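You operate a simulated robot arm through the tools that you are given. There is no shell and no other tool. Be economical: measure what you need, move in short steps, check, and stop when the job is done.

The job below is to be done with a simulated robot arm. You get a single attempt, and the scene is never put back.

## Task
The salt in hopper one has bridged: knock it loose and run the hopper empty.
Fine: gate to half before you knock; then close the gate and stop the mixer; the pump stays on.

The check looks at the end state, three seconds after you hand in, the way a careful person would. Anything else that was tipped, shoved, dropped, spilled or broken makes it a failure.

## Robot
A 7-joint arm with a three-finger gripper on a trunk, on a base that drives. Base frame: it is fixed to the floor where the robot stands at the start and does not move with it; the origin is under the middle of the robot, x ahead of it, y to its left, z up. Lengths are in mm, angles in rad, forces in N, time in s.
With the tool pointing down near the work surface it reaches from about 140 to 880 mm from the robot's upright axis, wherever it stands. Its first joint turns from -2.897 to 2.897 rad. Places, roughly: gate of hopper one [500, 0, 600]; gate of hopper two [1700, -700, 600]; knocker of hopper one [500, -200, 700]; lid two [1500, -500, 1000]; seal tap one [300, -700, 700]; window of hopper one [500, -100, 600]. Payload 2.94 kg.
Tool frame: the origin (TCP) lies between the finger pads and is the grasp point; the fingertips stand 30 mm ahead of it; z points along the fingers, y is the line along which they close. Largest opening 132 mm; the body of the gripper starts 107 mm behind the TCP.
Orientation is told as [roll, pitch, yaw] about the base's x, y, z axes, in that order, counted from this pose: with the fingers straight down and closing along the base's y, the tool's x points along the base's -x, its y along +y and its z along -z.

## Interface
- The arm moves only by the tool drive_tool. Its argument "targets" is a list of rows, each a list of 7 numbers: the opening in per cent of the stroke, from 0 (shut) to 100 (fully open), then the shift along the base's x, y, z in mm, then the turn, a rotation vector about the base's x, y, z in rad. In form: [[jaw, x, y, z, rx, ry, rz], ...]. A call has 1 to 20 rows; each row shifts and turns the commanded pose from where the row before left it. A row lasts 0.2 s, in which the tool goes at most 50 mm and 0.15 rad; a call with a longer step from one row to the next is refused whole, and so is a gripper value outside its range. Where a pose cannot be reached the arm comes as near as it can. A force on the tool above 40 N (or 10 N above the force at the start of the call, whichever is more), or a blocked arm, ends the call early, and 0.2 s more pass. The fingers move at their own pace and stop on an object; they squeeze with about 22 N. The grip force told is the motor's: it shows also when the fingers shut on nothing. Time passes only in rows, and 0.2 s behind the last, so rows that do not move let the fingers close. It gives the time, the measured TCP pose, the force on the tool (base axes), the opening and the grip force at its end, in the units of the frame above (readings bear some noise), with the torque about the TCP (base axes, N m) and any sound that the robot's microphone picked up.
- Cameras (640 x 400 px; columns grow to the right, rows downward): "scene" is now at [23.5, 137.8, 1735.5]; the picture's right is [-0.70, -0.71, 0.00], its down [-0.58, 0.57, -0.58] and it looks along [0.41, -0.41, -0.81] (base axes); focal length 277 px, centre (320, 200). "wrist" rides on the gripper at [72, 3, -144] in the tool frame; the picture's right is [-0.04, 1.00, 0.00], its down [-0.88, -0.04, -0.48] and it looks along [-0.47, -0.02, 0.88] (tool axes); focal length 256 px, centre (320, 200). There is no depth. A picture from a camera that has moved, and an enlarged one, comes with that camera's place and axes in the base frame and with its lens.
- camera(camera): a new picture of that camera. No time passes.
- raise_lower(by): slides the trunk up (or, below 0, down) by that many mm; the arm and the scene camera ride with it, the base frame stays. It gives what a move gives, with no picture.
- base_move(legs): drives the robot by 1 to 6 legs, each [ahead, left, turn to the left] in mm, mm and rad, along the robot's own axes; the way and the turn of a leg run together, so that a leg with both is an arc; at most 1500 mm and 3.142 rad a leg. The arm and the cameras ride along, it lands a little off, and it stops where it bumps. It gives what a move gives.
- head_to(pan, tilt): turns the head with the scene camera to pan (to the left, within 2.496 rad either way) and tilt (down, from -0.506 to 1.204), counted from straight ahead of the robot. It gives what a move gives.
- zoom(camera, box): a new picture of the part [left, top, right, bottom] of that camera's present view, enlarged. No time passes.
- close_job(): hands the job in; it is judged then, once.

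Work in short steps. Places have to be worked out from the pictures, the camera data and where the tool is seen: move nearer, look again, correct. Check each grasp and each placing, and mend what went wrong. You have 120 turns and 98 pictures in all, those below and enlarged ones among them. Open the gripper and draw the arm clear of the work before you hand the job in, unless the task says otherwise; then end with one line.

The tools are called as a command line: name --pt "numbers of a row" for each row, then --argument value for the rest, lists and objects as JSON in quotes. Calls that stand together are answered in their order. drive_tool: Moves the arm, as the interface text tells. Its arguments: {"type":"object","properties":{"targets":{"type":"array","items":{"type":"array","items":{"type":"number"}}}},"required":["targets"]} The other tools are called the same way: raise_lower (by) slides the trunk up or down; base_move (legs) drives the base; head_to (pan, tilt) turns the head that bears the scene camera; camera (camera) takes a picture; zoom (camera, box) takes an enlarged picture of a part of a camera's view; close_job () hands the job in.

At the start:

```text
time: 0.0
ee_pos: [485.2, 112.1, 859.9]
tcp_rot: [0.001, -0.001, 0.002]
contact_force: [0.1, 0.1, 0.2]
wrist_torque: [-0.03, -0.03, 0.02]
grip_width: 132.0
gripper_force: 0.1
trunk travel left (down, up): [-250.0, 290.0]
robot x, y, heading: [3.3, -2.0, -0.002]
head pan, tilt: [-0.782, 0.951]
```

scene: 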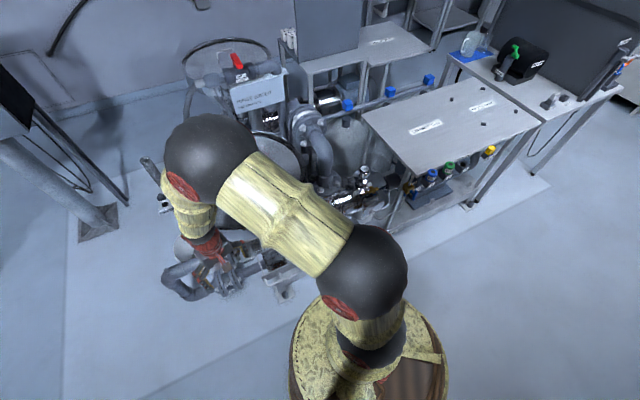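
wrist: 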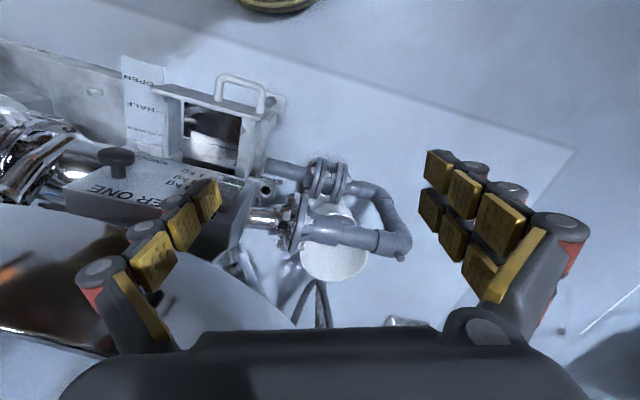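

The scene shows hopper one in part behind the arm. I look closer at both views before I move.

zoom --camera "scene" --box '[140, 30, 400, 192]'

zoom --camera "wrist" --box '[0, 40, 420, 302]'

zoom --camera "scene" --box '[330, 0, 640, 194]'

```text
2.46 times, centred on (270, 111) of scene
camera zoom: at [23.5, 137.8, 1735.5], right [-0.7, -0.71, 0.0], down [-0.58, 0.57, -0.58], along [0.41, -0.41, -0.81], focal length 682 px, centre (443, 419)
```

zoom: 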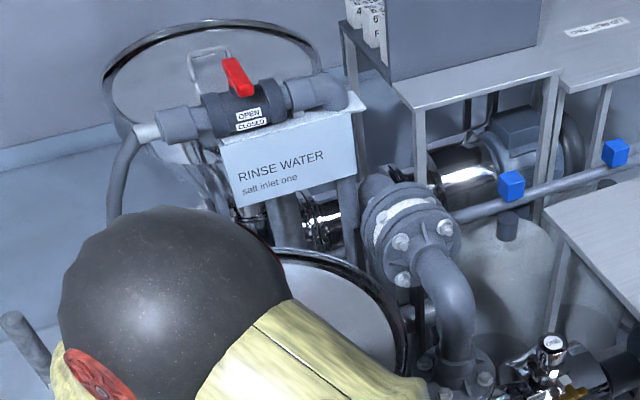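

```text
1.52 times, centred on (210, 171) of wrist
camera zoom: at [412.6, 115.6, 1002.7], right [0.04, 1.0, 0.0], down [0.88, -0.04, 0.48], along [0.47, -0.02, -0.88], focal length 390 px, centre (488, 244)
```

zoom: 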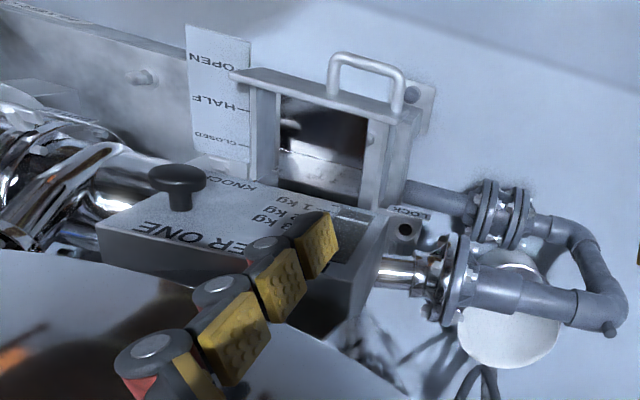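

```text
2.06 times, centred on (485, 97) of scene
camera zoom: at [23.5, 137.8, 1735.5], right [-0.7, -0.71, 0.0], down [-0.58, 0.57, -0.58], along [0.41, -0.41, -0.81], focal length 571 px, centre (-20, 412)
```

zoom: 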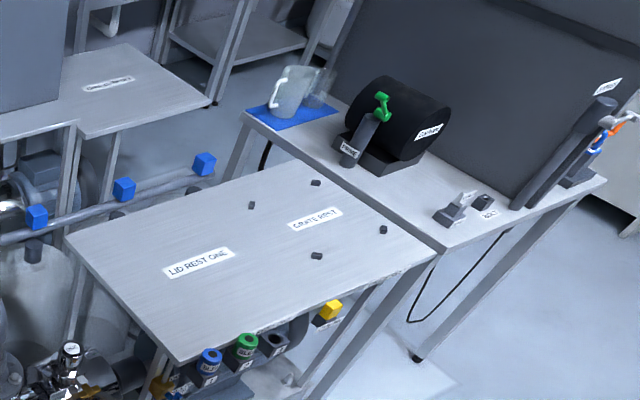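

The arm hides most of hopper one. I turn the head to look around.

head_to --pan -0.2 --tilt 0.8

camera --camera "scene"

head_to --pan -1.2 --tilt 0.8

camera --camera "scene"

```text
time: 1.0
ee_pos: [484.7, 112.7, 859.0]
tcp_rot: [0.001, 0.0, 0.001]
contact_force: [0.7, 0.3, 0.7]
wrist_torque: [0.0, -0.04, -0.01]
grip_width: 131.8
gripper_force: 0.1
trunk travel left (down, up): [-250.0, 290.0]
robot x, y, heading: [-0.7, 0.5, 0.001]
head pan, tilt: [-0.201, 0.799]
```

```text
92 pictures are left
camera scene: at [51.0, 172.9, 1747.1], right [-0.2, -0.98, 0.0], down [-0.7, 0.14, -0.7], along [0.68, -0.14, -0.72], focal length 277 px, centre (320, 200)
```

scene: 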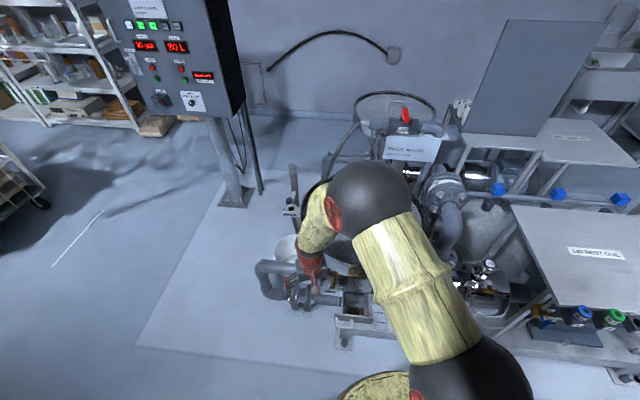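

```text
time: 2.3
ee_pos: [484.7, 113.4, 858.9]
tcp_rot: [-0.001, -0.002, 0.001]
contact_force: [-0.5, -0.4, -0.8]
wrist_torque: [0.0, 0.0, 0.0]
grip_width: 132.1
gripper_force: 0.0
trunk travel left (down, up): [-250.0, 290.0]
robot x, y, heading: [2.4, 0.3, -0.0]
head pan, tilt: [-1.201, 0.799]
```

```text
91 pictures are left
camera scene: at [1.2, 113.8, 1747.2], right [-0.93, -0.36, 0.0], down [-0.26, 0.67, -0.7], along [0.25, -0.65, -0.72], focal length 277 px, centre (320, 200)
```

scene: 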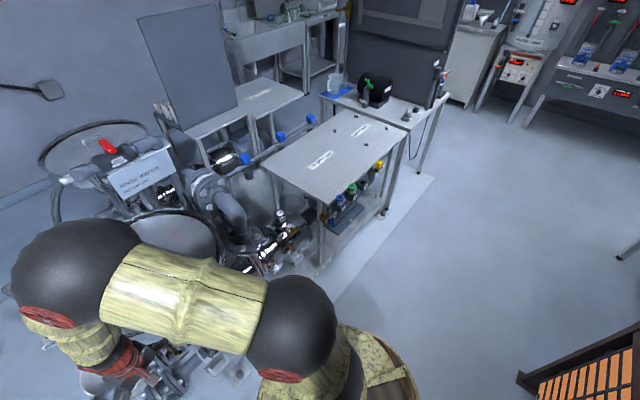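

A panel stands ahead on the left, and others to the right. I look at the panel for hopper one.

head_to --pan 0.1 --tilt 0.4

camera --camera "scene"

zoom --camera "scene" --box '[150, 60, 360, 191]'

```text
time: 3.7
ee_pos: [483.9, 111.8, 859.0]
tcp_rot: [0.001, 0.0, 0.0]
contact_force: [0.2, -0.4, 0.1]
wrist_torque: [-0.02, -0.02, 0.01]
grip_width: 132.0
gripper_force: 0.1
trunk travel left (down, up): [-250.0, 290.0]
robot x, y, heading: [-0.5, 1.2, -0.005]
head pan, tilt: [0.099, 0.4]
```

```text
90 pictures are left
camera scene: at [64.1, 198.1, 1782.2], right [0.1, -1.0, 0.0], down [-0.39, -0.04, -0.92], along [0.92, 0.09, -0.39], focal length 277 px, centre (320, 200)
```

scene: 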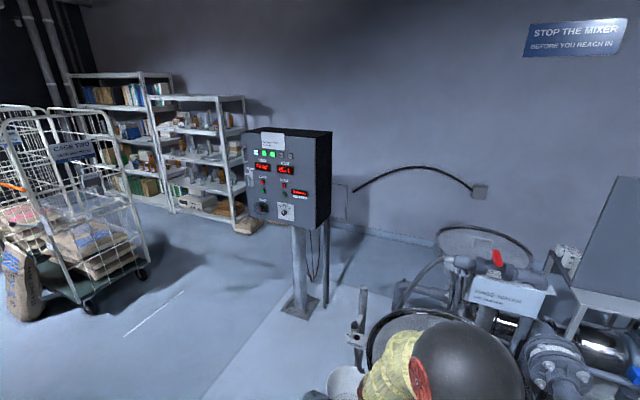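

```text
3.05 times, centred on (255, 126) of scene
camera zoom: at [64.1, 198.1, 1782.2], right [0.1, -1.0, 0.0], down [-0.39, -0.04, -0.92], along [0.92, 0.09, -0.39], focal length 844 px, centre (518, 427)
```

zoom: 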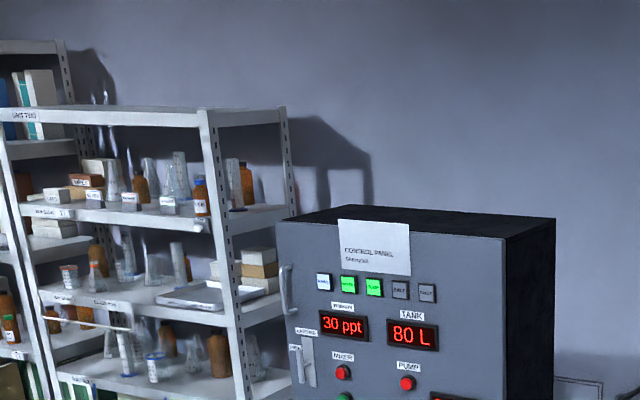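

zoom --camera "scene" --box '[240, 125, 336, 185]'

zoom --camera "scene" --box '[240, 170, 336, 230]'

```text
6.67 times, centred on (288, 155) of scene
camera zoom: at [64.1, 198.1, 1782.2], right [0.1, -1.0, 0.0], down [-0.39, -0.04, -0.92], along [0.92, 0.09, -0.39], focal length 1846 px, centre (533, 500)
```

zoom: 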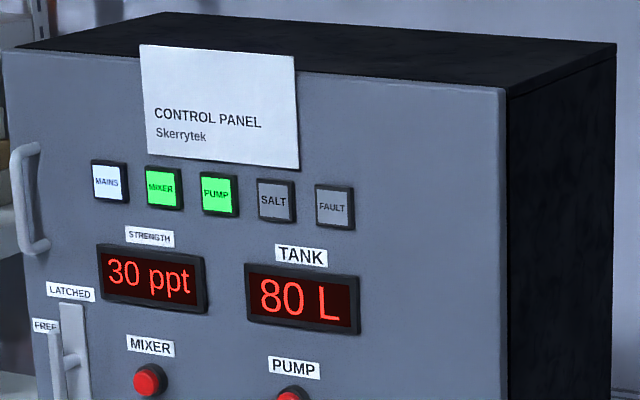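

```text
6.67 times, centred on (288, 200) of scene
camera zoom: at [64.1, 198.1, 1782.2], right [0.1, -1.0, 0.0], down [-0.39, -0.04, -0.92], along [0.92, 0.09, -0.39], focal length 1846 px, centre (533, 200)
```

zoom: 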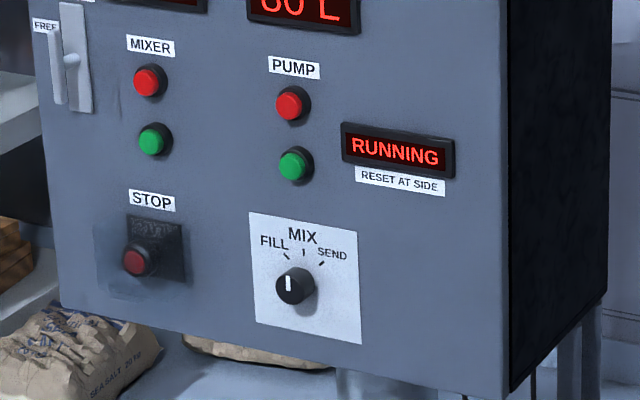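

The panel reads 30 ppt, tank 80 L, mixer and pump on. I swing the tool left, away from the hopper, so that the scene camera sees it freely.

drive_tool --pt "100 -20 50 0 0 0 0" --pt "100 -20 50 0 0 0 0" --pt "100 -20 50 0 0 0 0" --pt "100 -20 50 0 0 0 0" --pt "100 -20 50 0 0 0 0" --pt "100 -20 50 0 0 0 0" --pt "100 -20 50 0 0 0 0" --pt "100 -20 50 0 0 0 0"

head_to --pan -0.45 --tilt 0.95

camera --camera "scene"

camera --camera "wrist"

```text
refused: row 1 steps farther than a row can; nothing moved
```

```text
time: 4.7
ee_pos: [485.6, 112.2, 859.0]
tcp_rot: [0.0, -0.002, 0.0]
contact_force: [-0.9, 0.9, -0.6]
wrist_torque: [-0.05, -0.02, 0.03]
grip_width: 132.2
gripper_force: 0.1
trunk travel left (down, up): [-250.0, 290.0]
robot x, y, heading: [-3.0, 0.1, -0.0]
head pan, tilt: [-0.45, 0.949]
```

```text
86 pictures are left
camera scene: at [37.5, 157.4, 1735.7], right [-0.43, -0.9, 0.0], down [-0.73, 0.35, -0.58], along [0.52, -0.25, -0.81], focal length 277 px, centre (320, 200)
```

scene: 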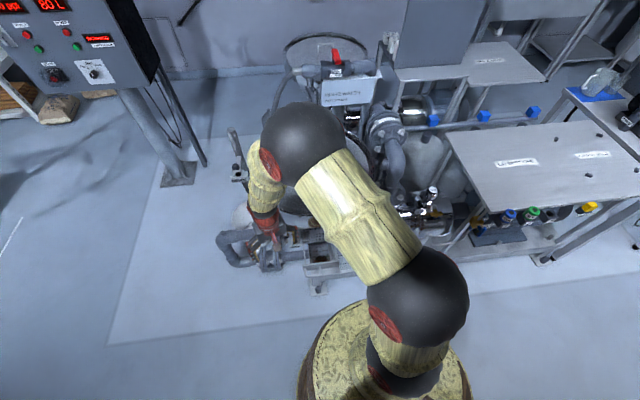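

```text
85 pictures are left
camera wrist: at [412.6, 115.6, 1002.7], right [0.04, 1.0, 0.0], down [0.88, -0.04, 0.48], along [0.47, -0.02, -0.88], focal length 256 px, centre (320, 200)
```

wrist: 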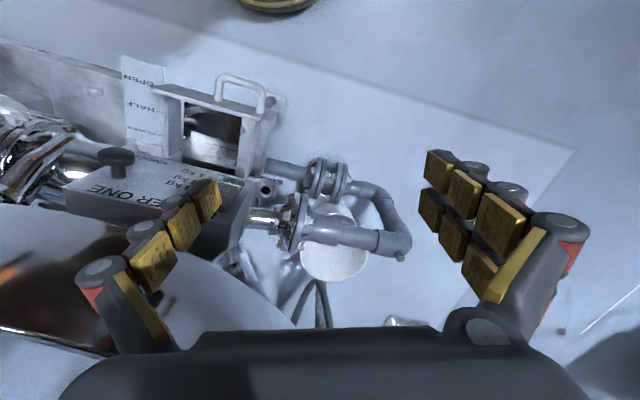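

The row was just over 50 mm, so I use shorter rows.

drive_tool --pt "100 -20 42 10 0 0 0" --pt "100 -20 42 10 0 0 0" --pt "100 -20 42 10 0 0 0" --pt "100 -20 42 10 0 0 0" --pt "100 -20 42 0 0 0 0" --pt "100 -20 42 0 0 0 0" --pt "100 -20 42 0 0 0 0" --pt "100 -20 42 0 0 0 0" --pt "100 -20 42 0 0 0 0" --pt "100 -20 42 0 0 0 0"

camera --camera "scene"

```text
time: 6.9
ee_pos: [284.1, 531.3, 902.1]
tcp_rot: [-0.002, 0.001, -0.001]
contact_force: [0.5, -0.6, 0.6]
wrist_torque: [0.05, -0.01, 0.01]
grip_width: 131.9
gripper_force: 0.1
trunk travel left (down, up): [-250.0, 290.0]
robot x, y, heading: [0.8, 0.6, 0.001]
head pan, tilt: [-0.45, 0.949]
```

```text
84 pictures are left
camera scene: at [37.2, 158.0, 1735.5], right [-0.44, -0.9, 0.0], down [-0.73, 0.35, -0.58], along [0.52, -0.25, -0.81], focal length 277 px, centre (320, 200)
```

scene: 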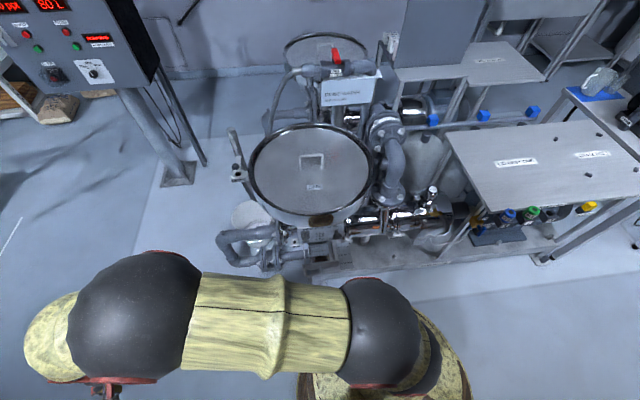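

zoom --camera "scene" --box '[210, 110, 400, 290]'

zoom --camera "scene" --box '[220, 200, 360, 288]'

zoom --camera "scene" --box '[330, 80, 500, 270]'

```text
2.22 times, centred on (305, 200) of scene
camera zoom: at [37.2, 158.0, 1735.5], right [-0.44, -0.9, 0.0], down [-0.73, 0.35, -0.58], along [0.52, -0.25, -0.81], focal length 616 px, centre (353, 200)
```

zoom: 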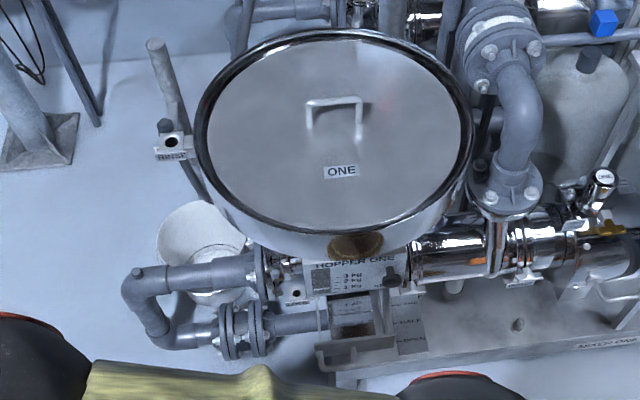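

```text
4.55 times, centred on (290, 244) of scene
camera zoom: at [37.2, 158.0, 1735.5], right [-0.44, -0.9, 0.0], down [-0.73, 0.35, -0.58], along [0.52, -0.25, -0.81], focal length 1259 px, centre (456, 0)
```

zoom: 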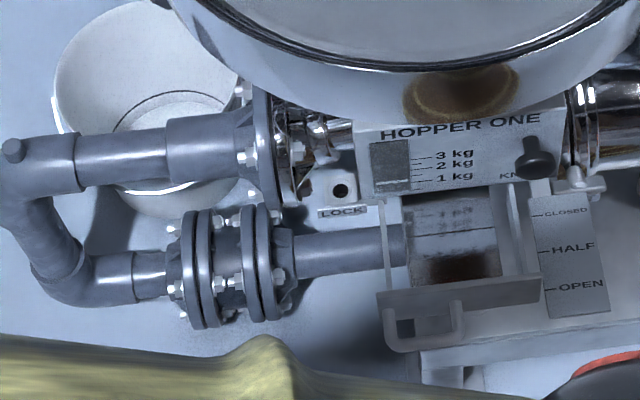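

```text
2.11 times, centred on (415, 175) of scene
camera zoom: at [37.2, 158.0, 1735.5], right [-0.44, -0.9, 0.0], down [-0.73, 0.35, -0.58], along [0.52, -0.25, -0.81], focal length 583 px, centre (120, 253)
```

zoom: 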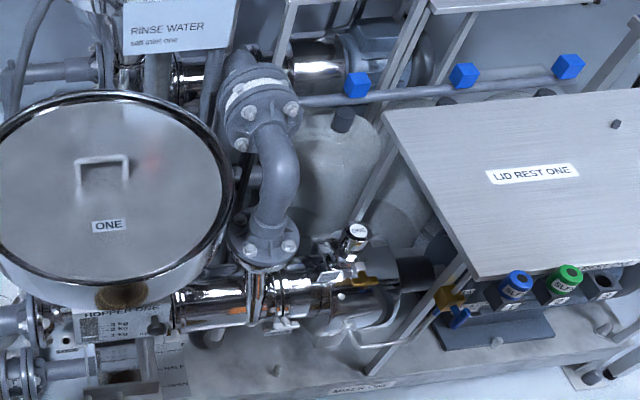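

From two views I place the U-handle's crossbar at about (428, 4, 594). It stands at OPEN, and the slide runs about 37 mm a step along (0.98, -0.21). I bring the tool, turned to match, in front of the gate for a closer look.

drive_tool --pt "100 5 -48 0 0 0 -0.07" --pt "100 5 -48 0 0 0 -0.07" --pt "100 5 -48 0 0 0 -0.07" --pt "100 5 -48 0 0 0 0" --pt "100 5 -48 -10 0 0 0" --pt "100 5 -48 -10 0 0 0" --pt "100 5 -48 -10 0 0 0" --pt "100 5 -48 -10 0 0 0" --pt "100 5 -48 -10 0 0 0" --pt "100 5 -48 -10 0 0 0" --pt "100 5 -48 -10 0 0 0"

camera --camera "wrist"

```text
time: 9.3
ee_pos: [337.0, 5.7, 831.1]
tcp_rot: [0.001, 0.0, -0.211]
contact_force: [-1.5, 0.0, -0.6]
wrist_torque: [0.01, -0.01, 0.02]
grip_width: 131.9
gripper_force: 0.0
trunk travel left (down, up): [-250.0, 290.0]
robot x, y, heading: [-2.1, 0.8, -0.005]
head pan, tilt: [-0.45, 0.949]
```

```text
80 pictures are left
camera wrist: at [268.7, 23.2, 974.5], right [0.25, 0.97, 0.0], down [0.85, -0.22, 0.48], along [0.46, -0.12, -0.88], focal length 256 px, centre (320, 200)
```

wrist: 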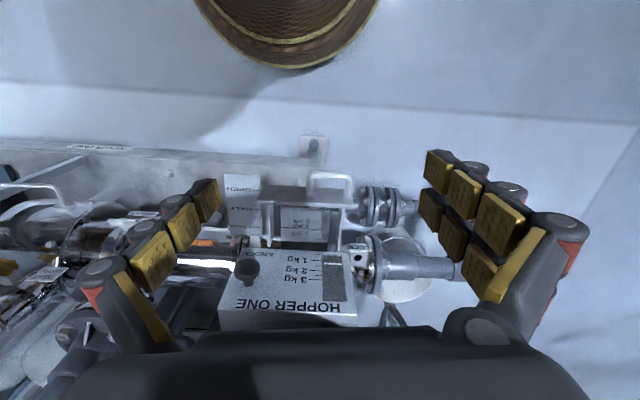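

zoom --camera "wrist" --box '[200, 150, 420, 330]'

```text
2.22 times, centred on (310, 240) of wrist
camera zoom: at [268.7, 23.2, 974.5], right [0.25, 0.97, 0.0], down [0.85, -0.22, 0.48], along [0.46, -0.12, -0.88], focal length 569 px, centre (342, 111)
```

zoom: 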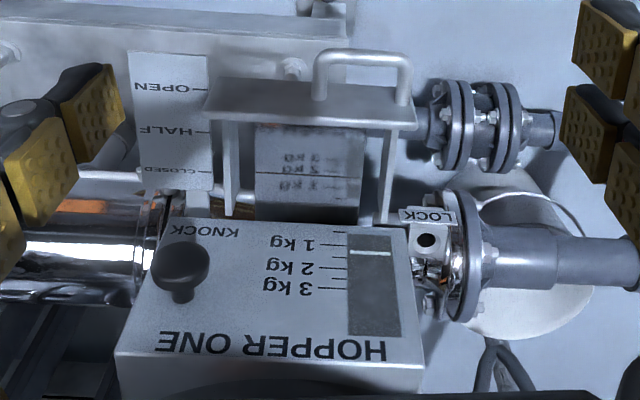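

The bar end lies beside OPEN, and the handle is again at about (428, -2, 594), 68 mm wide. I mean to straddle its two legs with the fingers, the gripper leaning back from the hopper face. First I go above it and look.

drive_tool --pt "100 15 0 -35 -0.025 -0.114 0" --pt "100 15 0 -35 -0.025 -0.114 0" --pt "100 15 -2 -35 -0.025 -0.114 0" --pt "100 15 -3 -20 0 0 0" --pt "100 10 0 -20 0 0 0"

camera --camera "wrist"

camera --camera "scene"

```text
time: 10.5
ee_pos: [386.8, -15.5, 719.5]
tcp_rot: [-0.066, -0.235, -0.206]
contact_force: [-0.7, 0.8, 0.4]
wrist_torque: [0.02, 0.0, -0.01]
grip_width: 131.8
gripper_force: 0.0
out of reach, approached as far as the arm can: row 2, 3
trunk travel left (down, up): [-250.0, 290.0]
robot x, y, heading: [1.3, -1.1, 0.001]
head pan, tilt: [-0.45, 0.949]
```

```text
78 pictures are left
camera wrist: at [288.9, 17.9, 841.7], right [0.26, 0.96, -0.05], down [0.73, -0.16, 0.67], along [0.63, -0.21, -0.74], focal length 256 px, centre (320, 200)
```

wrist: 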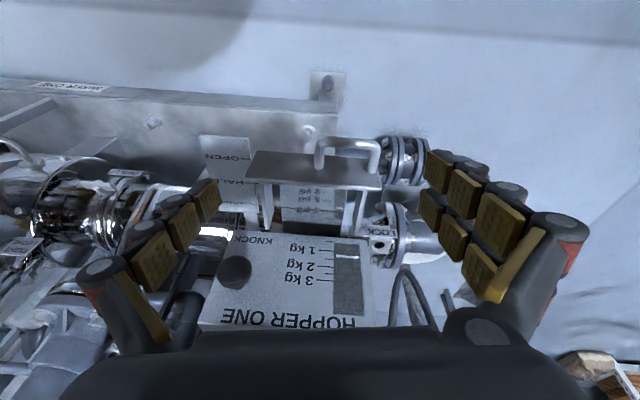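

```text
77 pictures are left
camera scene: at [37.2, 157.2, 1735.6], right [-0.44, -0.9, 0.0], down [-0.73, 0.35, -0.58], along [0.52, -0.25, -0.81], focal length 277 px, centre (320, 200)
```

scene: 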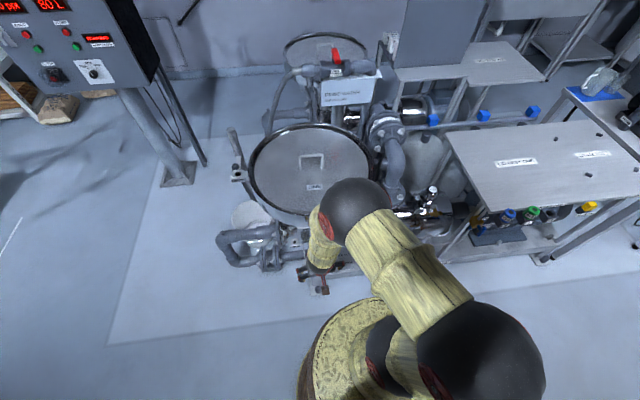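

The arm is cramped for this lean so near the robot. I back the base up 200 mm to gain room.

base_move --legs '[[-200, 0, 0]]'

drive_tool --pt "100 0 0 0 0 0 0"

```text
time: 12.1
ee_pos: [192.5, -15.4, 719.8]
tcp_rot: [-0.066, -0.233, -0.208]
contact_force: [0.6, -0.3, 0.4]
wrist_torque: [0.0, 0.0, 0.0]
grip_width: 132.2
gripper_force: 0.1
trunk travel left (down, up): [-250.0, 290.0]
robot x, y, heading: [-197.3, 2.3, 0.001]
head pan, tilt: [-0.45, 0.949]
```

```text
time: 12.5
ee_pos: [193.0, -16.2, 721.1]
tcp_rot: [-0.066, -0.231, -0.208]
contact_force: [0.0, 0.3, 0.5]
wrist_torque: [0.0, 0.01, -0.02]
grip_width: 131.8
gripper_force: 0.0
trunk travel left (down, up): [-250.0, 290.0]
robot x, y, heading: [-194.2, 4.2, 0.001]
head pan, tilt: [-0.45, 0.949]
```

Now I go forward to just above and before the handle, adding the rest of the lean.

drive_tool --pt "100 45 3 0 0 -0.05 0" --pt "100 45 3 0 0 -0.05 0" --pt "100 45 3 -10 0 0 0" --pt "100 45 3 -10 0 0 0" --pt "100 35 2 0 0 0 0"

camera --camera "wrist"

```text
time: 13.7
ee_pos: [410.2, -4.7, 695.7]
tcp_rot: [-0.041, -0.328, -0.212]
contact_force: [0.1, -0.3, -0.4]
wrist_torque: [0.02, -0.01, -0.02]
grip_width: 132.0
gripper_force: 0.1
trunk travel left (down, up): [-250.0, 290.0]
robot x, y, heading: [-196.6, -2.9, 0.003]
head pan, tilt: [-0.45, 0.949]
```

```text
76 pictures are left
camera wrist: at [300.1, 30.2, 808.0], right [0.27, 0.96, -0.03], down [0.66, -0.16, 0.74], along [0.7, -0.21, -0.68], focal length 256 px, centre (320, 200)
```

wrist: 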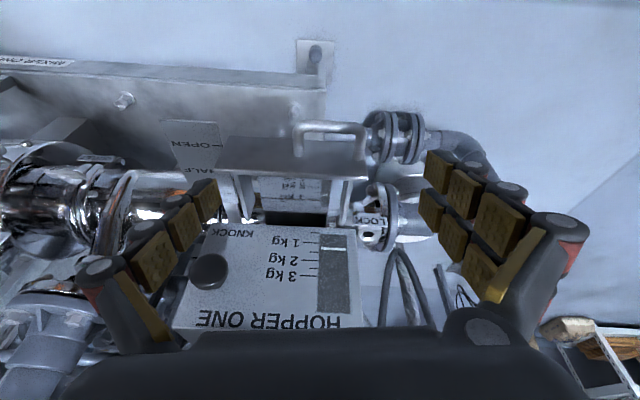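

The handle works out again at x 425–460, y about 0. I lower to (436, -3, 600), the fingers on either side of it.

drive_tool --pt "100 6 0 -24 0 0 0" --pt "100 6 1 -24 0 0 0" --pt "100 7 0 -24 0 0 0" --pt "100 7 0 -24 0 0 0"

camera --camera "wrist"

```text
time: 14.7
ee_pos: [434.4, -2.1, 603.5]
tcp_rot: [-0.044, -0.33, -0.212]
contact_force: [0.6, -0.1, 0.2]
wrist_torque: [-0.02, 0.06, 0.0]
grip_width: 131.8
gripper_force: 0.1
trunk travel left (down, up): [-250.0, 290.0]
robot x, y, heading: [-193.0, -1.6, 0.007]
head pan, tilt: [-0.45, 0.949]
```

```text
75 pictures are left
camera wrist: at [324.1, 32.1, 714.4], right [0.27, 0.96, -0.03], down [0.66, -0.16, 0.74], along [0.7, -0.21, -0.68], focal length 256 px, centre (320, 200)
```

wrist: 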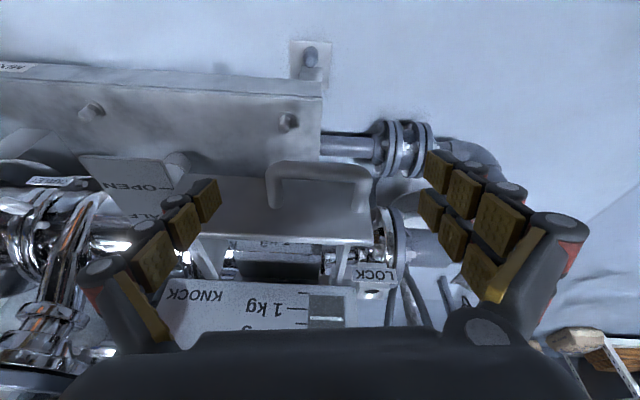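

The handle sits centred between the fingers, at the height of the pads. I close on it.

drive_tool --pt "60 0 0 -4 0 0 0" --pt "30 0 0 0 0 0 0" --pt "30 0 0 0 0 0 0" --pt "30 0 0 0 0 0 0" --pt "30 0 0 0 0 0 0" --pt "30 0 0 0 0 0 0"

camera --camera "wrist"

```text
time: 16.1
ee_pos: [433.6, -3.0, 599.5]
tcp_rot: [-0.047, -0.33, -0.214]
contact_force: [-2.6, -11.8, 5.2]
wrist_torque: [-0.79, 0.27, -0.42]
grip_width: 77.1
gripper_force: 33.4
trunk travel left (down, up): [-250.0, 290.0]
robot x, y, heading: [-193.8, -0.8, -0.0]
head pan, tilt: [-0.45, 0.949]
```

```text
74 pictures are left
camera wrist: at [323.3, 31.3, 711.0], right [0.27, 0.96, -0.03], down [0.66, -0.16, 0.74], along [0.7, -0.21, -0.68], focal length 256 px, centre (320, 200)
```

wrist: 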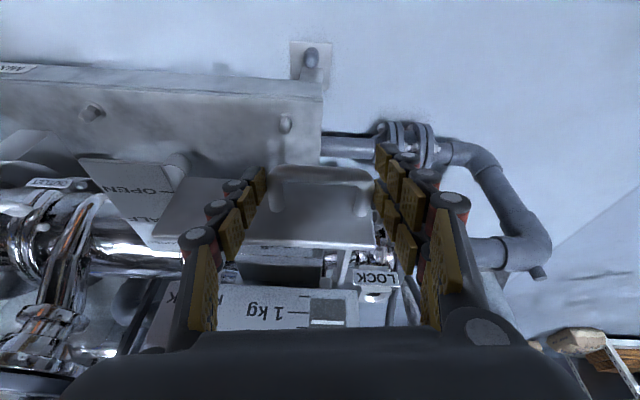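

The grip is firm at 77 mm. I push the slide about 20 mm inward and check.

drive_tool --pt "30 5 -2 0 0 0 0" --pt "30 5 -1 0 0 0 0" --pt "30 5 -1 0 0 0 0" --pt "30 5 -1 0 0 0 0"

zoom --camera "wrist" --box '[60, 130, 300, 280]'

```text
time: 17.1
ee_pos: [452.5, -8.2, 599.8]
tcp_rot: [-0.045, -0.328, -0.212]
contact_force: [-11.1, -30.0, 6.4]
wrist_torque: [-0.77, 0.18, 0.03]
grip_width: 76.9
gripper_force: 45.2
trunk travel left (down, up): [-250.0, 290.0]
robot x, y, heading: [-194.5, 3.2, 0.003]
head pan, tilt: [-0.45, 0.949]
```

```text
2.67 times, centred on (180, 205) of wrist
camera zoom: at [342.5, 25.2, 711.3], right [0.27, 0.96, -0.03], down [0.66, -0.16, 0.73], along [0.7, -0.21, -0.68], focal length 683 px, centre (693, 187)
```

zoom: 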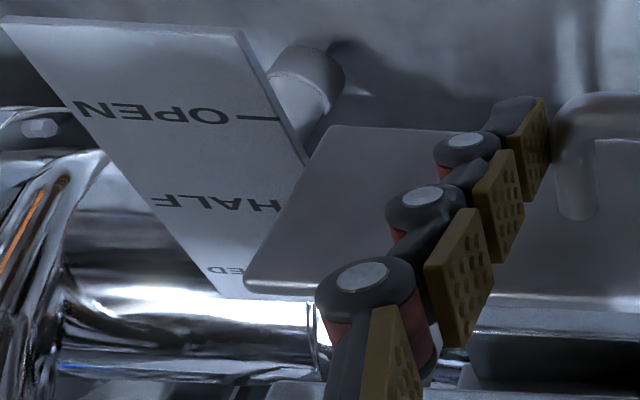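

I check the slide against the scale from the scene camera.

zoom --camera "scene" --box '[260, 60, 420, 160]'

camera --camera "scene"

```text
4.00 times, centred on (340, 110) of scene
camera zoom: at [-158.3, 155.2, 1735.9], right [-0.44, -0.9, 0.0], down [-0.73, 0.35, -0.58], along [0.52, -0.25, -0.81], focal length 1108 px, centre (240, 560)
```

zoom: 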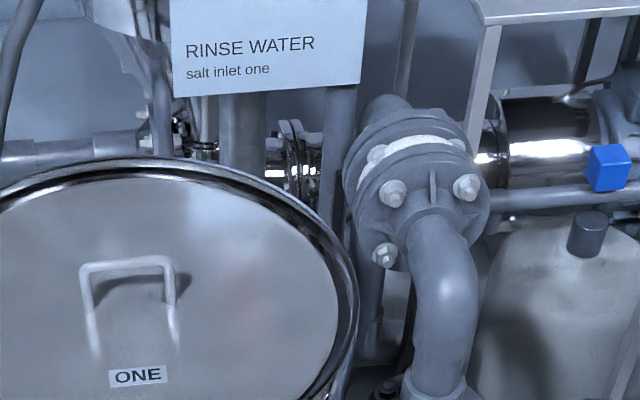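

```text
71 pictures are left
camera scene: at [-158.3, 155.2, 1735.9], right [-0.44, -0.9, 0.0], down [-0.73, 0.35, -0.58], along [0.52, -0.25, -0.81], focal length 277 px, centre (320, 200)
```

scene: 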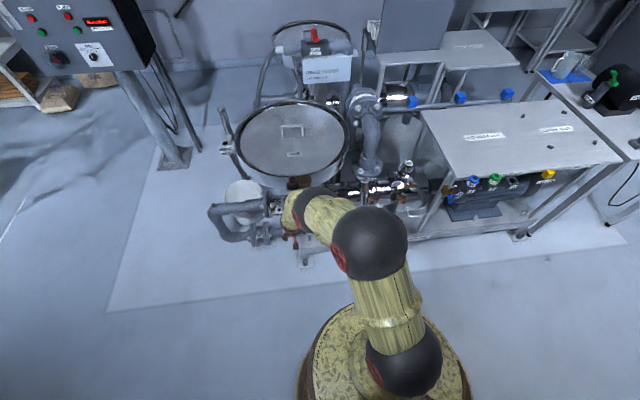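

The arm hides the scale. I push about 12 mm farther, easing y, then let go and lift for a clear reading.

drive_tool --pt "30 4 -2 0 0 0 0" --pt "30 4 -2 0 0 0 0" --pt "30 4 -1.5 0 0 0 0"

drive_tool --pt "100 0 0 0 0 0 0" --pt "100 0 0 0 0 0 0" --pt "100 0 0 0 0 0 0" --pt "100 0 0 0 0 0 0" --pt "100 0 0 0 0 0 0" --pt "100 -5 0 30 0 0 0" --pt "100 -10 0 40 0 0 0" --pt "100 -10 0 40 0 0 0" --pt "100 -10 -10 40 0 0 0" --pt "100 -10 -30 0 0 0 0" --pt "100 -10 -30 0 0 0 0"

camera --camera "wrist"

```text
time: 17.9
ee_pos: [466.1, -13.0, 598.4]
tcp_rot: [-0.044, -0.328, -0.214]
contact_force: [-12.2, -30.9, 1.8]
wrist_torque: [-0.47, 0.47, -0.79]
grip_width: 76.8
gripper_force: 45.3
trunk travel left (down, up): [-250.0, 290.0]
robot x, y, heading: [-193.6, 1.6, 0.006]
head pan, tilt: [-0.45, 0.949]
```

```text
time: 20.3
ee_pos: [410.9, -77.6, 749.0]
tcp_rot: [-0.044, -0.329, -0.213]
contact_force: [0.2, 0.3, -0.2]
wrist_torque: [-0.03, 0.0, -0.02]
grip_width: 132.2
gripper_force: 0.1
trunk travel left (down, up): [-250.0, 290.0]
robot x, y, heading: [-197.7, 2.7, 0.004]
head pan, tilt: [-0.45, 0.949]
```

```text
70 pictures are left
camera wrist: at [300.7, -43.6, 861.8], right [0.26, 0.96, -0.03], down [0.66, -0.16, 0.74], along [0.71, -0.21, -0.68], focal length 256 px, centre (320, 200)
```

wrist: 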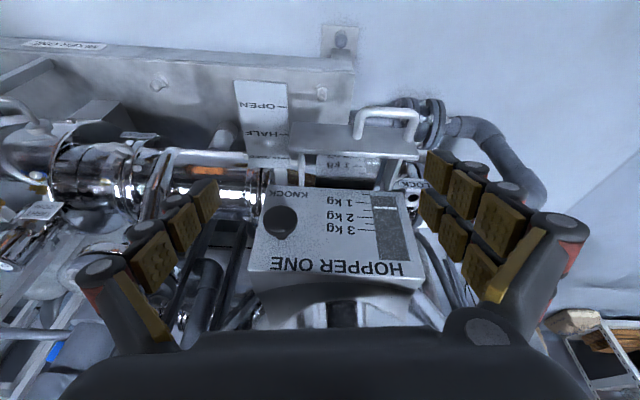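

zoom --camera "wrist" --box '[220, 75, 430, 206]'

```text
3.05 times, centred on (325, 140) of wrist
camera zoom: at [300.7, -43.6, 861.8], right [0.26, 0.96, -0.03], down [0.66, -0.16, 0.74], along [0.71, -0.21, -0.68], focal length 780 px, centre (305, 381)
```

zoom: 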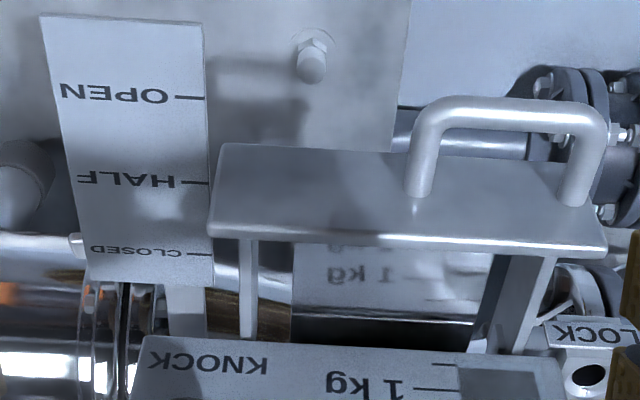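

Ticks work out at OPEN x=433, HALF 470, CLOSED 506 (z≈575). The slide has gone about 33 mm and stands some 6 mm short of HALF. I re-grip the handle and push the rest.

drive_tool --pt "100 10 30 0 0 0 0" --pt "100 10 30 0 0 0 0" --pt "100 10 3 -40 0 0 0" --pt "100 10 0 -40 0 0 0" --pt "100 10 0 -40 0 0 0" --pt "100 4 0 -29 0 0 0"

camera --camera "wrist"

```text
time: 21.7
ee_pos: [463.7, -14.0, 602.5]
tcp_rot: [-0.043, -0.332, -0.212]
contact_force: [0.2, -0.1, 1.0]
wrist_torque: [0.02, 0.08, -0.03]
grip_width: 131.9
gripper_force: 0.1
trunk travel left (down, up): [-250.0, 290.0]
robot x, y, heading: [-191.2, -1.1, -0.001]
head pan, tilt: [-0.45, 0.949]
```

```text
68 pictures are left
camera wrist: at [352.6, 19.7, 714.5], right [0.27, 0.96, -0.03], down [0.66, -0.16, 0.74], along [0.71, -0.21, -0.68], focal length 256 px, centre (320, 200)
```

wrist: 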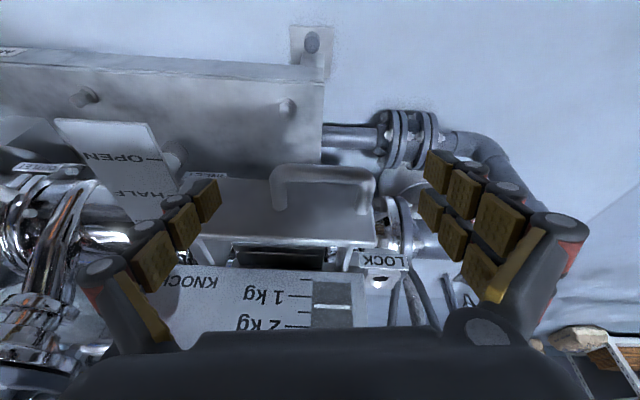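

The handle is between the fingers again. I close and push 6 mm.

drive_tool --pt "50 1 0 -3 0 0 0" --pt "30 0 0 0 0 0 0" --pt "30 0 0 0 0 0 0" --pt "30 0 0 0 0 0 0" --pt "30 0 0 0 0 0 0"

drive_tool --pt "30 3 -1 0 0 0 0" --pt "30 3 -1 0 0 0 0"

drive_tool --pt "100 0 0 0 0 0 0" --pt "100 0 0 0 0 0 0" --pt "100 0 0 0 0 0 0" --pt "100 0 0 0 0 0 0" --pt "100 0 0 0 0 0 0" --pt "100 -8 0 30 0 0 0" --pt "100 -10 0 40 0 0 0" --pt "100 -10 0 40 0 0 0" --pt "100 -10 -10 40 0 0 0" --pt "100 -10 -30 0 0 0 0" --pt "100 -10 -30 0 0 0 0"

zoom --camera "wrist" --box '[220, 75, 430, 206]'

```text
time: 22.9
ee_pos: [463.9, -13.0, 600.4]
tcp_rot: [-0.045, -0.333, -0.21]
contact_force: [1.5, 14.9, 2.4]
wrist_torque: [0.59, 0.09, 0.41]
grip_width: 77.2
gripper_force: 22.7
trunk travel left (down, up): [-250.0, 290.0]
robot x, y, heading: [-195.2, 2.8, 0.005]
head pan, tilt: [-0.45, 0.949]
```

```text
time: 23.5
ee_pos: [473.6, -15.1, 600.3]
tcp_rot: [-0.042, -0.337, -0.212]
contact_force: [10.2, 34.1, 8.2]
wrist_torque: [1.02, 0.39, -0.22]
grip_width: 76.5
gripper_force: 44.9
trunk travel left (down, up): [-250.0, 290.0]
robot x, y, heading: [-190.9, 3.8, 0.002]
head pan, tilt: [-0.45, 0.949]
```

```text
time: 25.9
ee_pos: [414.5, -90.6, 747.3]
tcp_rot: [-0.044, -0.331, -0.214]
contact_force: [-0.1, 0.1, -0.5]
wrist_torque: [0.0, -0.01, 0.02]
grip_width: 131.8
gripper_force: 0.0
trunk travel left (down, up): [-250.0, 290.0]
robot x, y, heading: [-192.7, -1.9, 0.001]
head pan, tilt: [-0.45, 0.949]
```

```text
3.05 times, centred on (325, 140) of wrist
camera zoom: at [304.3, -56.7, 859.3], right [0.26, 0.96, -0.03], down [0.66, -0.16, 0.74], along [0.71, -0.21, -0.68], focal length 780 px, centre (305, 381)
```

zoom: 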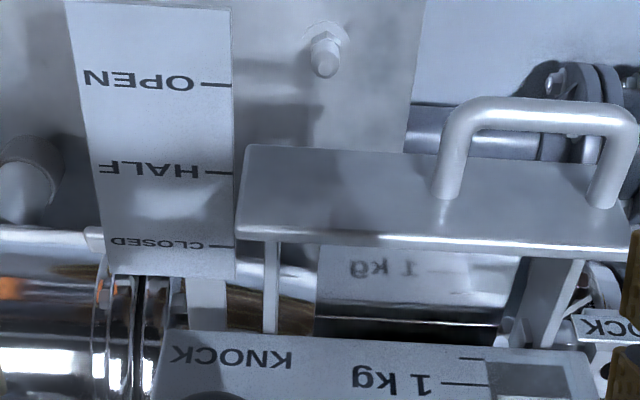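

The slide's edge now reads at HALF. Next is the knocker; I judge its head at (501, -145, 692), standing some 40 mm off the face. I look at it closely.

zoom --camera "wrist" --box '[220, 170, 440, 307]'

```text
2.91 times, centred on (330, 238) of wrist
camera zoom: at [304.3, -56.7, 859.3], right [0.26, 0.96, -0.03], down [0.66, -0.16, 0.74], along [0.71, -0.21, -0.68], focal length 745 px, centre (291, 88)
```

zoom: 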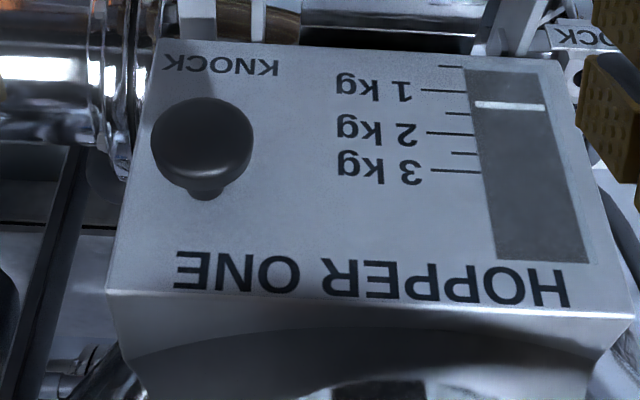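

It is a push mushroom. The window shows salt at about 1.35 kg. I shut the fingers and put the tips in front of the knob.

drive_tool --pt "0 0 -15 0 0 0 0" --pt "0 0 -15 0 0 0 0" --pt "0 0 -15 0 0 0 0" --pt "0 8 0 -8 0 0 0" --pt "0 8 0 -8 0 0 0" --pt "0 8 0 -8 0 0 0" --pt "0 8 0 -6 0 0 0" --pt "0 5 0 0 0 0 0"

camera --camera "wrist"

```text
time: 27.7
ee_pos: [450.4, -134.4, 717.2]
tcp_rot: [-0.044, -0.328, -0.214]
contact_force: [-0.6, 0.5, 0.1]
wrist_torque: [0.0, -0.03, 0.03]
grip_width: 0.4
gripper_force: 1.4
trunk travel left (down, up): [-250.0, 290.0]
robot x, y, heading: [-192.7, -1.1, 0.007]
head pan, tilt: [-0.45, 0.949]
```

```text
65 pictures are left
camera wrist: at [340.8, -100.8, 829.1], right [0.27, 0.96, -0.03], down [0.66, -0.16, 0.74], along [0.71, -0.21, -0.68], focal length 256 px, centre (320, 200)
```

wrist: 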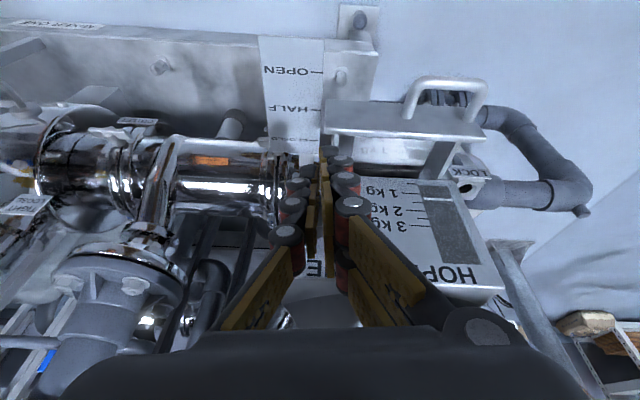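

The knob should be right behind the shut fingers. I push forward gently along the slide's direction until contact.

drive_tool --pt "0 6 -1.7 0 0 0 0" --pt "0 6 -1.7 0 0 0 0" --pt "0 6 -1.7 0 0 0 0" --pt "0 6 -1.7 0 0 0 0" --pt "0 6 -1.7 0 0 0 0" --pt "0 6 -1.7 0 0 0 0"

camera --camera "wrist"

```text
time: 28.9
ee_pos: [470.5, -141.2, 708.1]
tcp_rot: [-0.046, -0.312, -0.214]
contact_force: [-2.4, 0.2, -1.8]
wrist_torque: [-0.07, -0.26, 0.05]
grip_width: 0.2
gripper_force: 22.1
trunk travel left (down, up): [-250.0, 290.0]
robot x, y, heading: [-194.7, -2.4, 0.003]
head pan, tilt: [-0.45, 0.949]
stopped in row 5: the force on the tool passed its limit at 45 N (the readings are from after the stop); the commanded pose is now the measured one
```

```text
64 pictures are left
camera wrist: at [361.7, -108.4, 822.5], right [0.27, 0.96, -0.03], down [0.67, -0.16, 0.72], along [0.69, -0.21, -0.69], focal length 256 px, centre (320, 200)
```

wrist: 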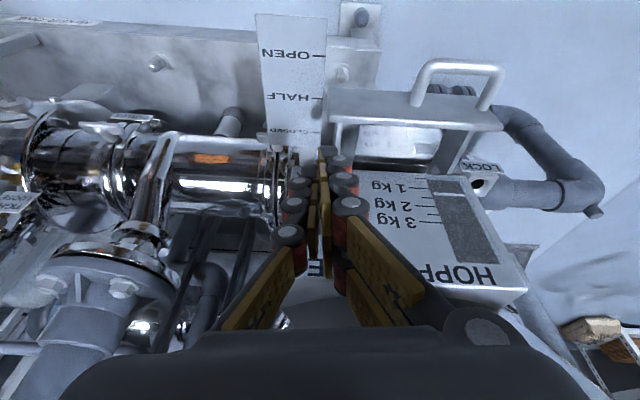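

The push met over 40 N, and no sound was told. I look at the window and the knob.

zoom --camera "wrist" --box '[270, 130, 530, 300]'

drive_tool --pt "0 -15 20 10 0 0 0" --pt "0 -15 30 10 0 0 0" --pt "0 -10 30 10 0 0 0"

zoom --camera "wrist" --box '[220, 130, 480, 300]'

```text
2.35 times, centred on (400, 215) of wrist
camera zoom: at [361.7, -108.4, 822.5], right [0.27, 0.96, -0.03], down [0.67, -0.16, 0.72], along [0.69, -0.21, -0.69], focal length 602 px, centre (132, 165)
```

zoom: 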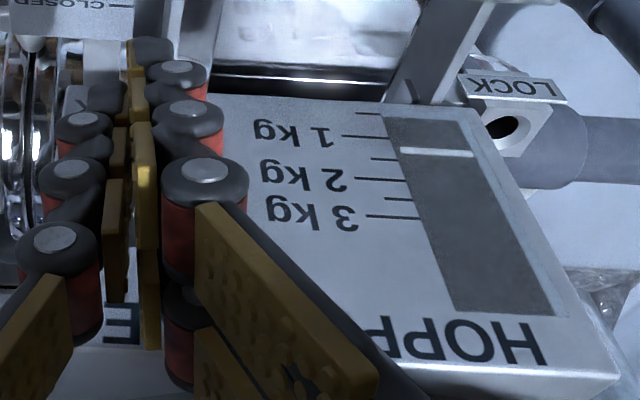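

```text
time: 29.7
ee_pos: [431.1, -63.7, 742.0]
tcp_rot: [-0.042, -0.316, -0.214]
contact_force: [-0.3, 0.6, 0.2]
wrist_torque: [0.0, -0.04, 0.0]
grip_width: 0.0
gripper_force: 21.7
trunk travel left (down, up): [-250.0, 290.0]
robot x, y, heading: [-197.1, 0.6, -0.001]
head pan, tilt: [-0.45, 0.949]
```

```text
2.35 times, centred on (350, 215) of wrist
camera zoom: at [322.9, -30.4, 854.8], right [0.27, 0.96, -0.03], down [0.67, -0.16, 0.73], along [0.7, -0.21, -0.69], focal length 602 px, centre (249, 165)
```

zoom: 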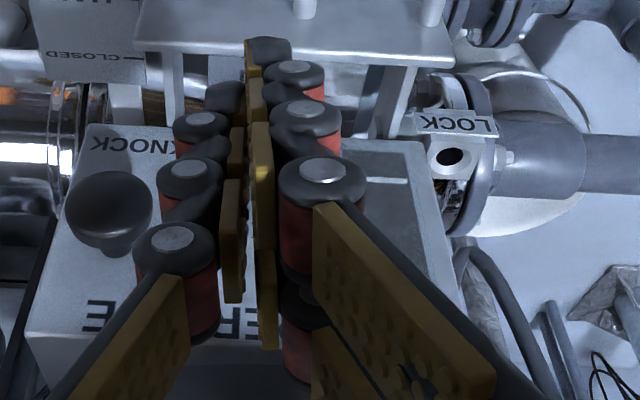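

The knob is still out and the level unchanged. Better sighted, the head is at about (505, -150, 687); my first push was off centre. I go back and strike it more centrally and briskly.

drive_tool --pt "0 0 -25 0 0 0 0" --pt "0 0 -25 -4 0 0 0" --pt "0 8 -22 -10 0 0 0" --pt "0 8 0 -9 0 0 0" --pt "0 0 0 0 0 0 0"

drive_tool --pt "0 22 -6 0 0 0 0" --pt "0 22 -6 0 0 0 0" --pt "0 10 -3 0 0 0 0"

zoom --camera "wrist" --box '[270, 130, 530, 300]'

```text
time: 30.9
ee_pos: [448.6, -135.9, 717.1]
tcp_rot: [-0.045, -0.316, -0.211]
contact_force: [-0.4, 0.7, -0.6]
wrist_torque: [-0.01, 0.02, 0.04]
grip_width: 0.2
gripper_force: 22.3
trunk travel left (down, up): [-250.0, 290.0]
robot x, y, heading: [-193.8, 0.7, 0.004]
head pan, tilt: [-0.45, 0.949]
```

```text
time: 31.4
ee_pos: [466.8, -140.1, 708.1]
tcp_rot: [-0.045, -0.29, -0.212]
contact_force: [-3.7, 0.6, -4.9]
wrist_torque: [-0.15, -0.59, 0.01]
grip_width: 0.1
gripper_force: 21.8
trunk travel left (down, up): [-250.0, 290.0]
robot x, y, heading: [-192.8, 1.8, 0.002]
head pan, tilt: [-0.45, 0.949]
stopped in row 2: the force on the tool passed its limit at 65 N (the readings are from after the stop); the commanded pose is now the measured one
```

```text
2.35 times, centred on (400, 215) of wrist
camera zoom: at [361.5, -107.6, 824.2], right [0.26, 0.96, -0.03], down [0.68, -0.16, 0.71], along [0.68, -0.21, -0.7], focal length 602 px, centre (132, 165)
```

zoom: 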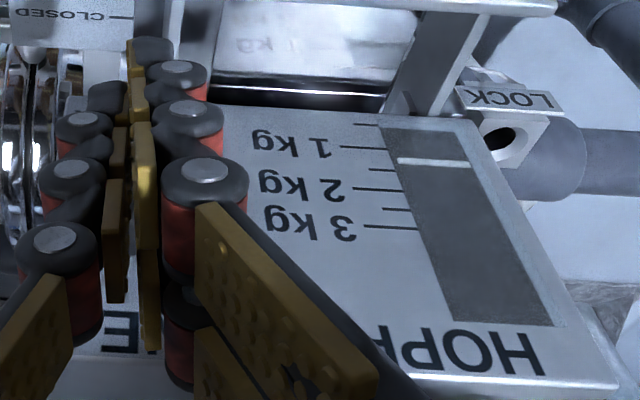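

Still no knock. I draw the arm back and aside to see how the knob is made.

drive_tool --pt "0 -30 10 10 0 0 0" --pt "0 -30 35 10 0 0 0" --pt "0 -25 40 10 0 0 0" --pt "0 -25 40 10 0 0 0" --pt "0 -20 40 10 0 0 0" --pt "0 -20 40 0 0 0 0" --pt "0 -10 40 0 0 0 0" --pt "0 0 45 0 0 0 0" --pt "0 0 45 0 0 0 0" --pt "0 0 45 0 0 0 0"

head_to --pan -0.4 --tilt 0.85

camera --camera "scene"

```text
time: 33.6
ee_pos: [308.5, 238.6, 759.0]
tcp_rot: [-0.046, -0.297, -0.212]
contact_force: [0.3, 0.0, -0.1]
wrist_torque: [0.03, -0.02, 0.0]
grip_width: 0.0
gripper_force: 21.9
trunk travel left (down, up): [-250.0, 290.0]
robot x, y, heading: [-195.2, 2.1, -0.0]
head pan, tilt: [-0.45, 0.949]
```

```text
time: 34.3
ee_pos: [308.4, 237.0, 760.4]
tcp_rot: [-0.045, -0.297, -0.213]
contact_force: [-0.1, 0.0, 0.3]
wrist_torque: [0.02, 0.0, -0.01]
grip_width: 0.0
gripper_force: 21.8
trunk travel left (down, up): [-250.0, 290.0]
robot x, y, heading: [-193.6, 1.8, 0.001]
head pan, tilt: [-0.4, 0.85]
```

```text
60 pictures are left
camera scene: at [-151.5, 158.8, 1743.1], right [-0.39, -0.92, 0.0], down [-0.69, 0.29, -0.66], along [0.61, -0.26, -0.75], focal length 277 px, centre (320, 200)
```

scene: 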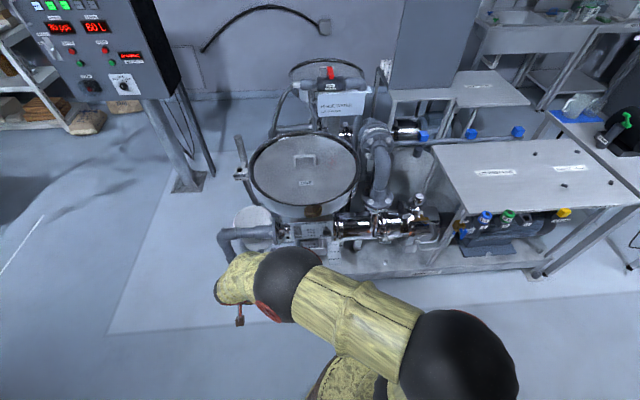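

zoom --camera "scene" --box '[270, 200, 366, 260]'

```text
6.67 times, centred on (318, 230) of scene
camera zoom: at [-151.5, 158.8, 1743.1], right [-0.39, -0.92, 0.0], down [-0.69, 0.29, -0.66], along [0.61, -0.26, -0.75], focal length 1846 px, centre (333, 0)
```

zoom: 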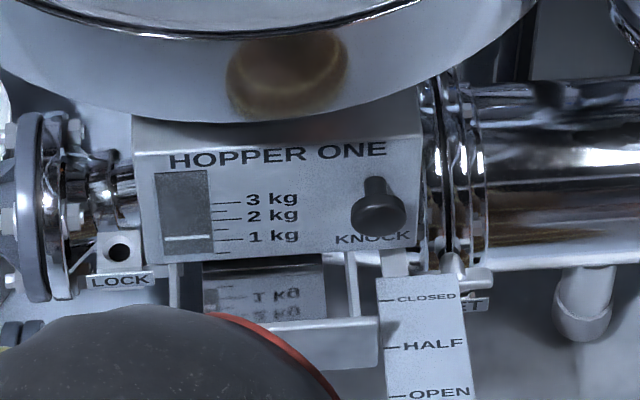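

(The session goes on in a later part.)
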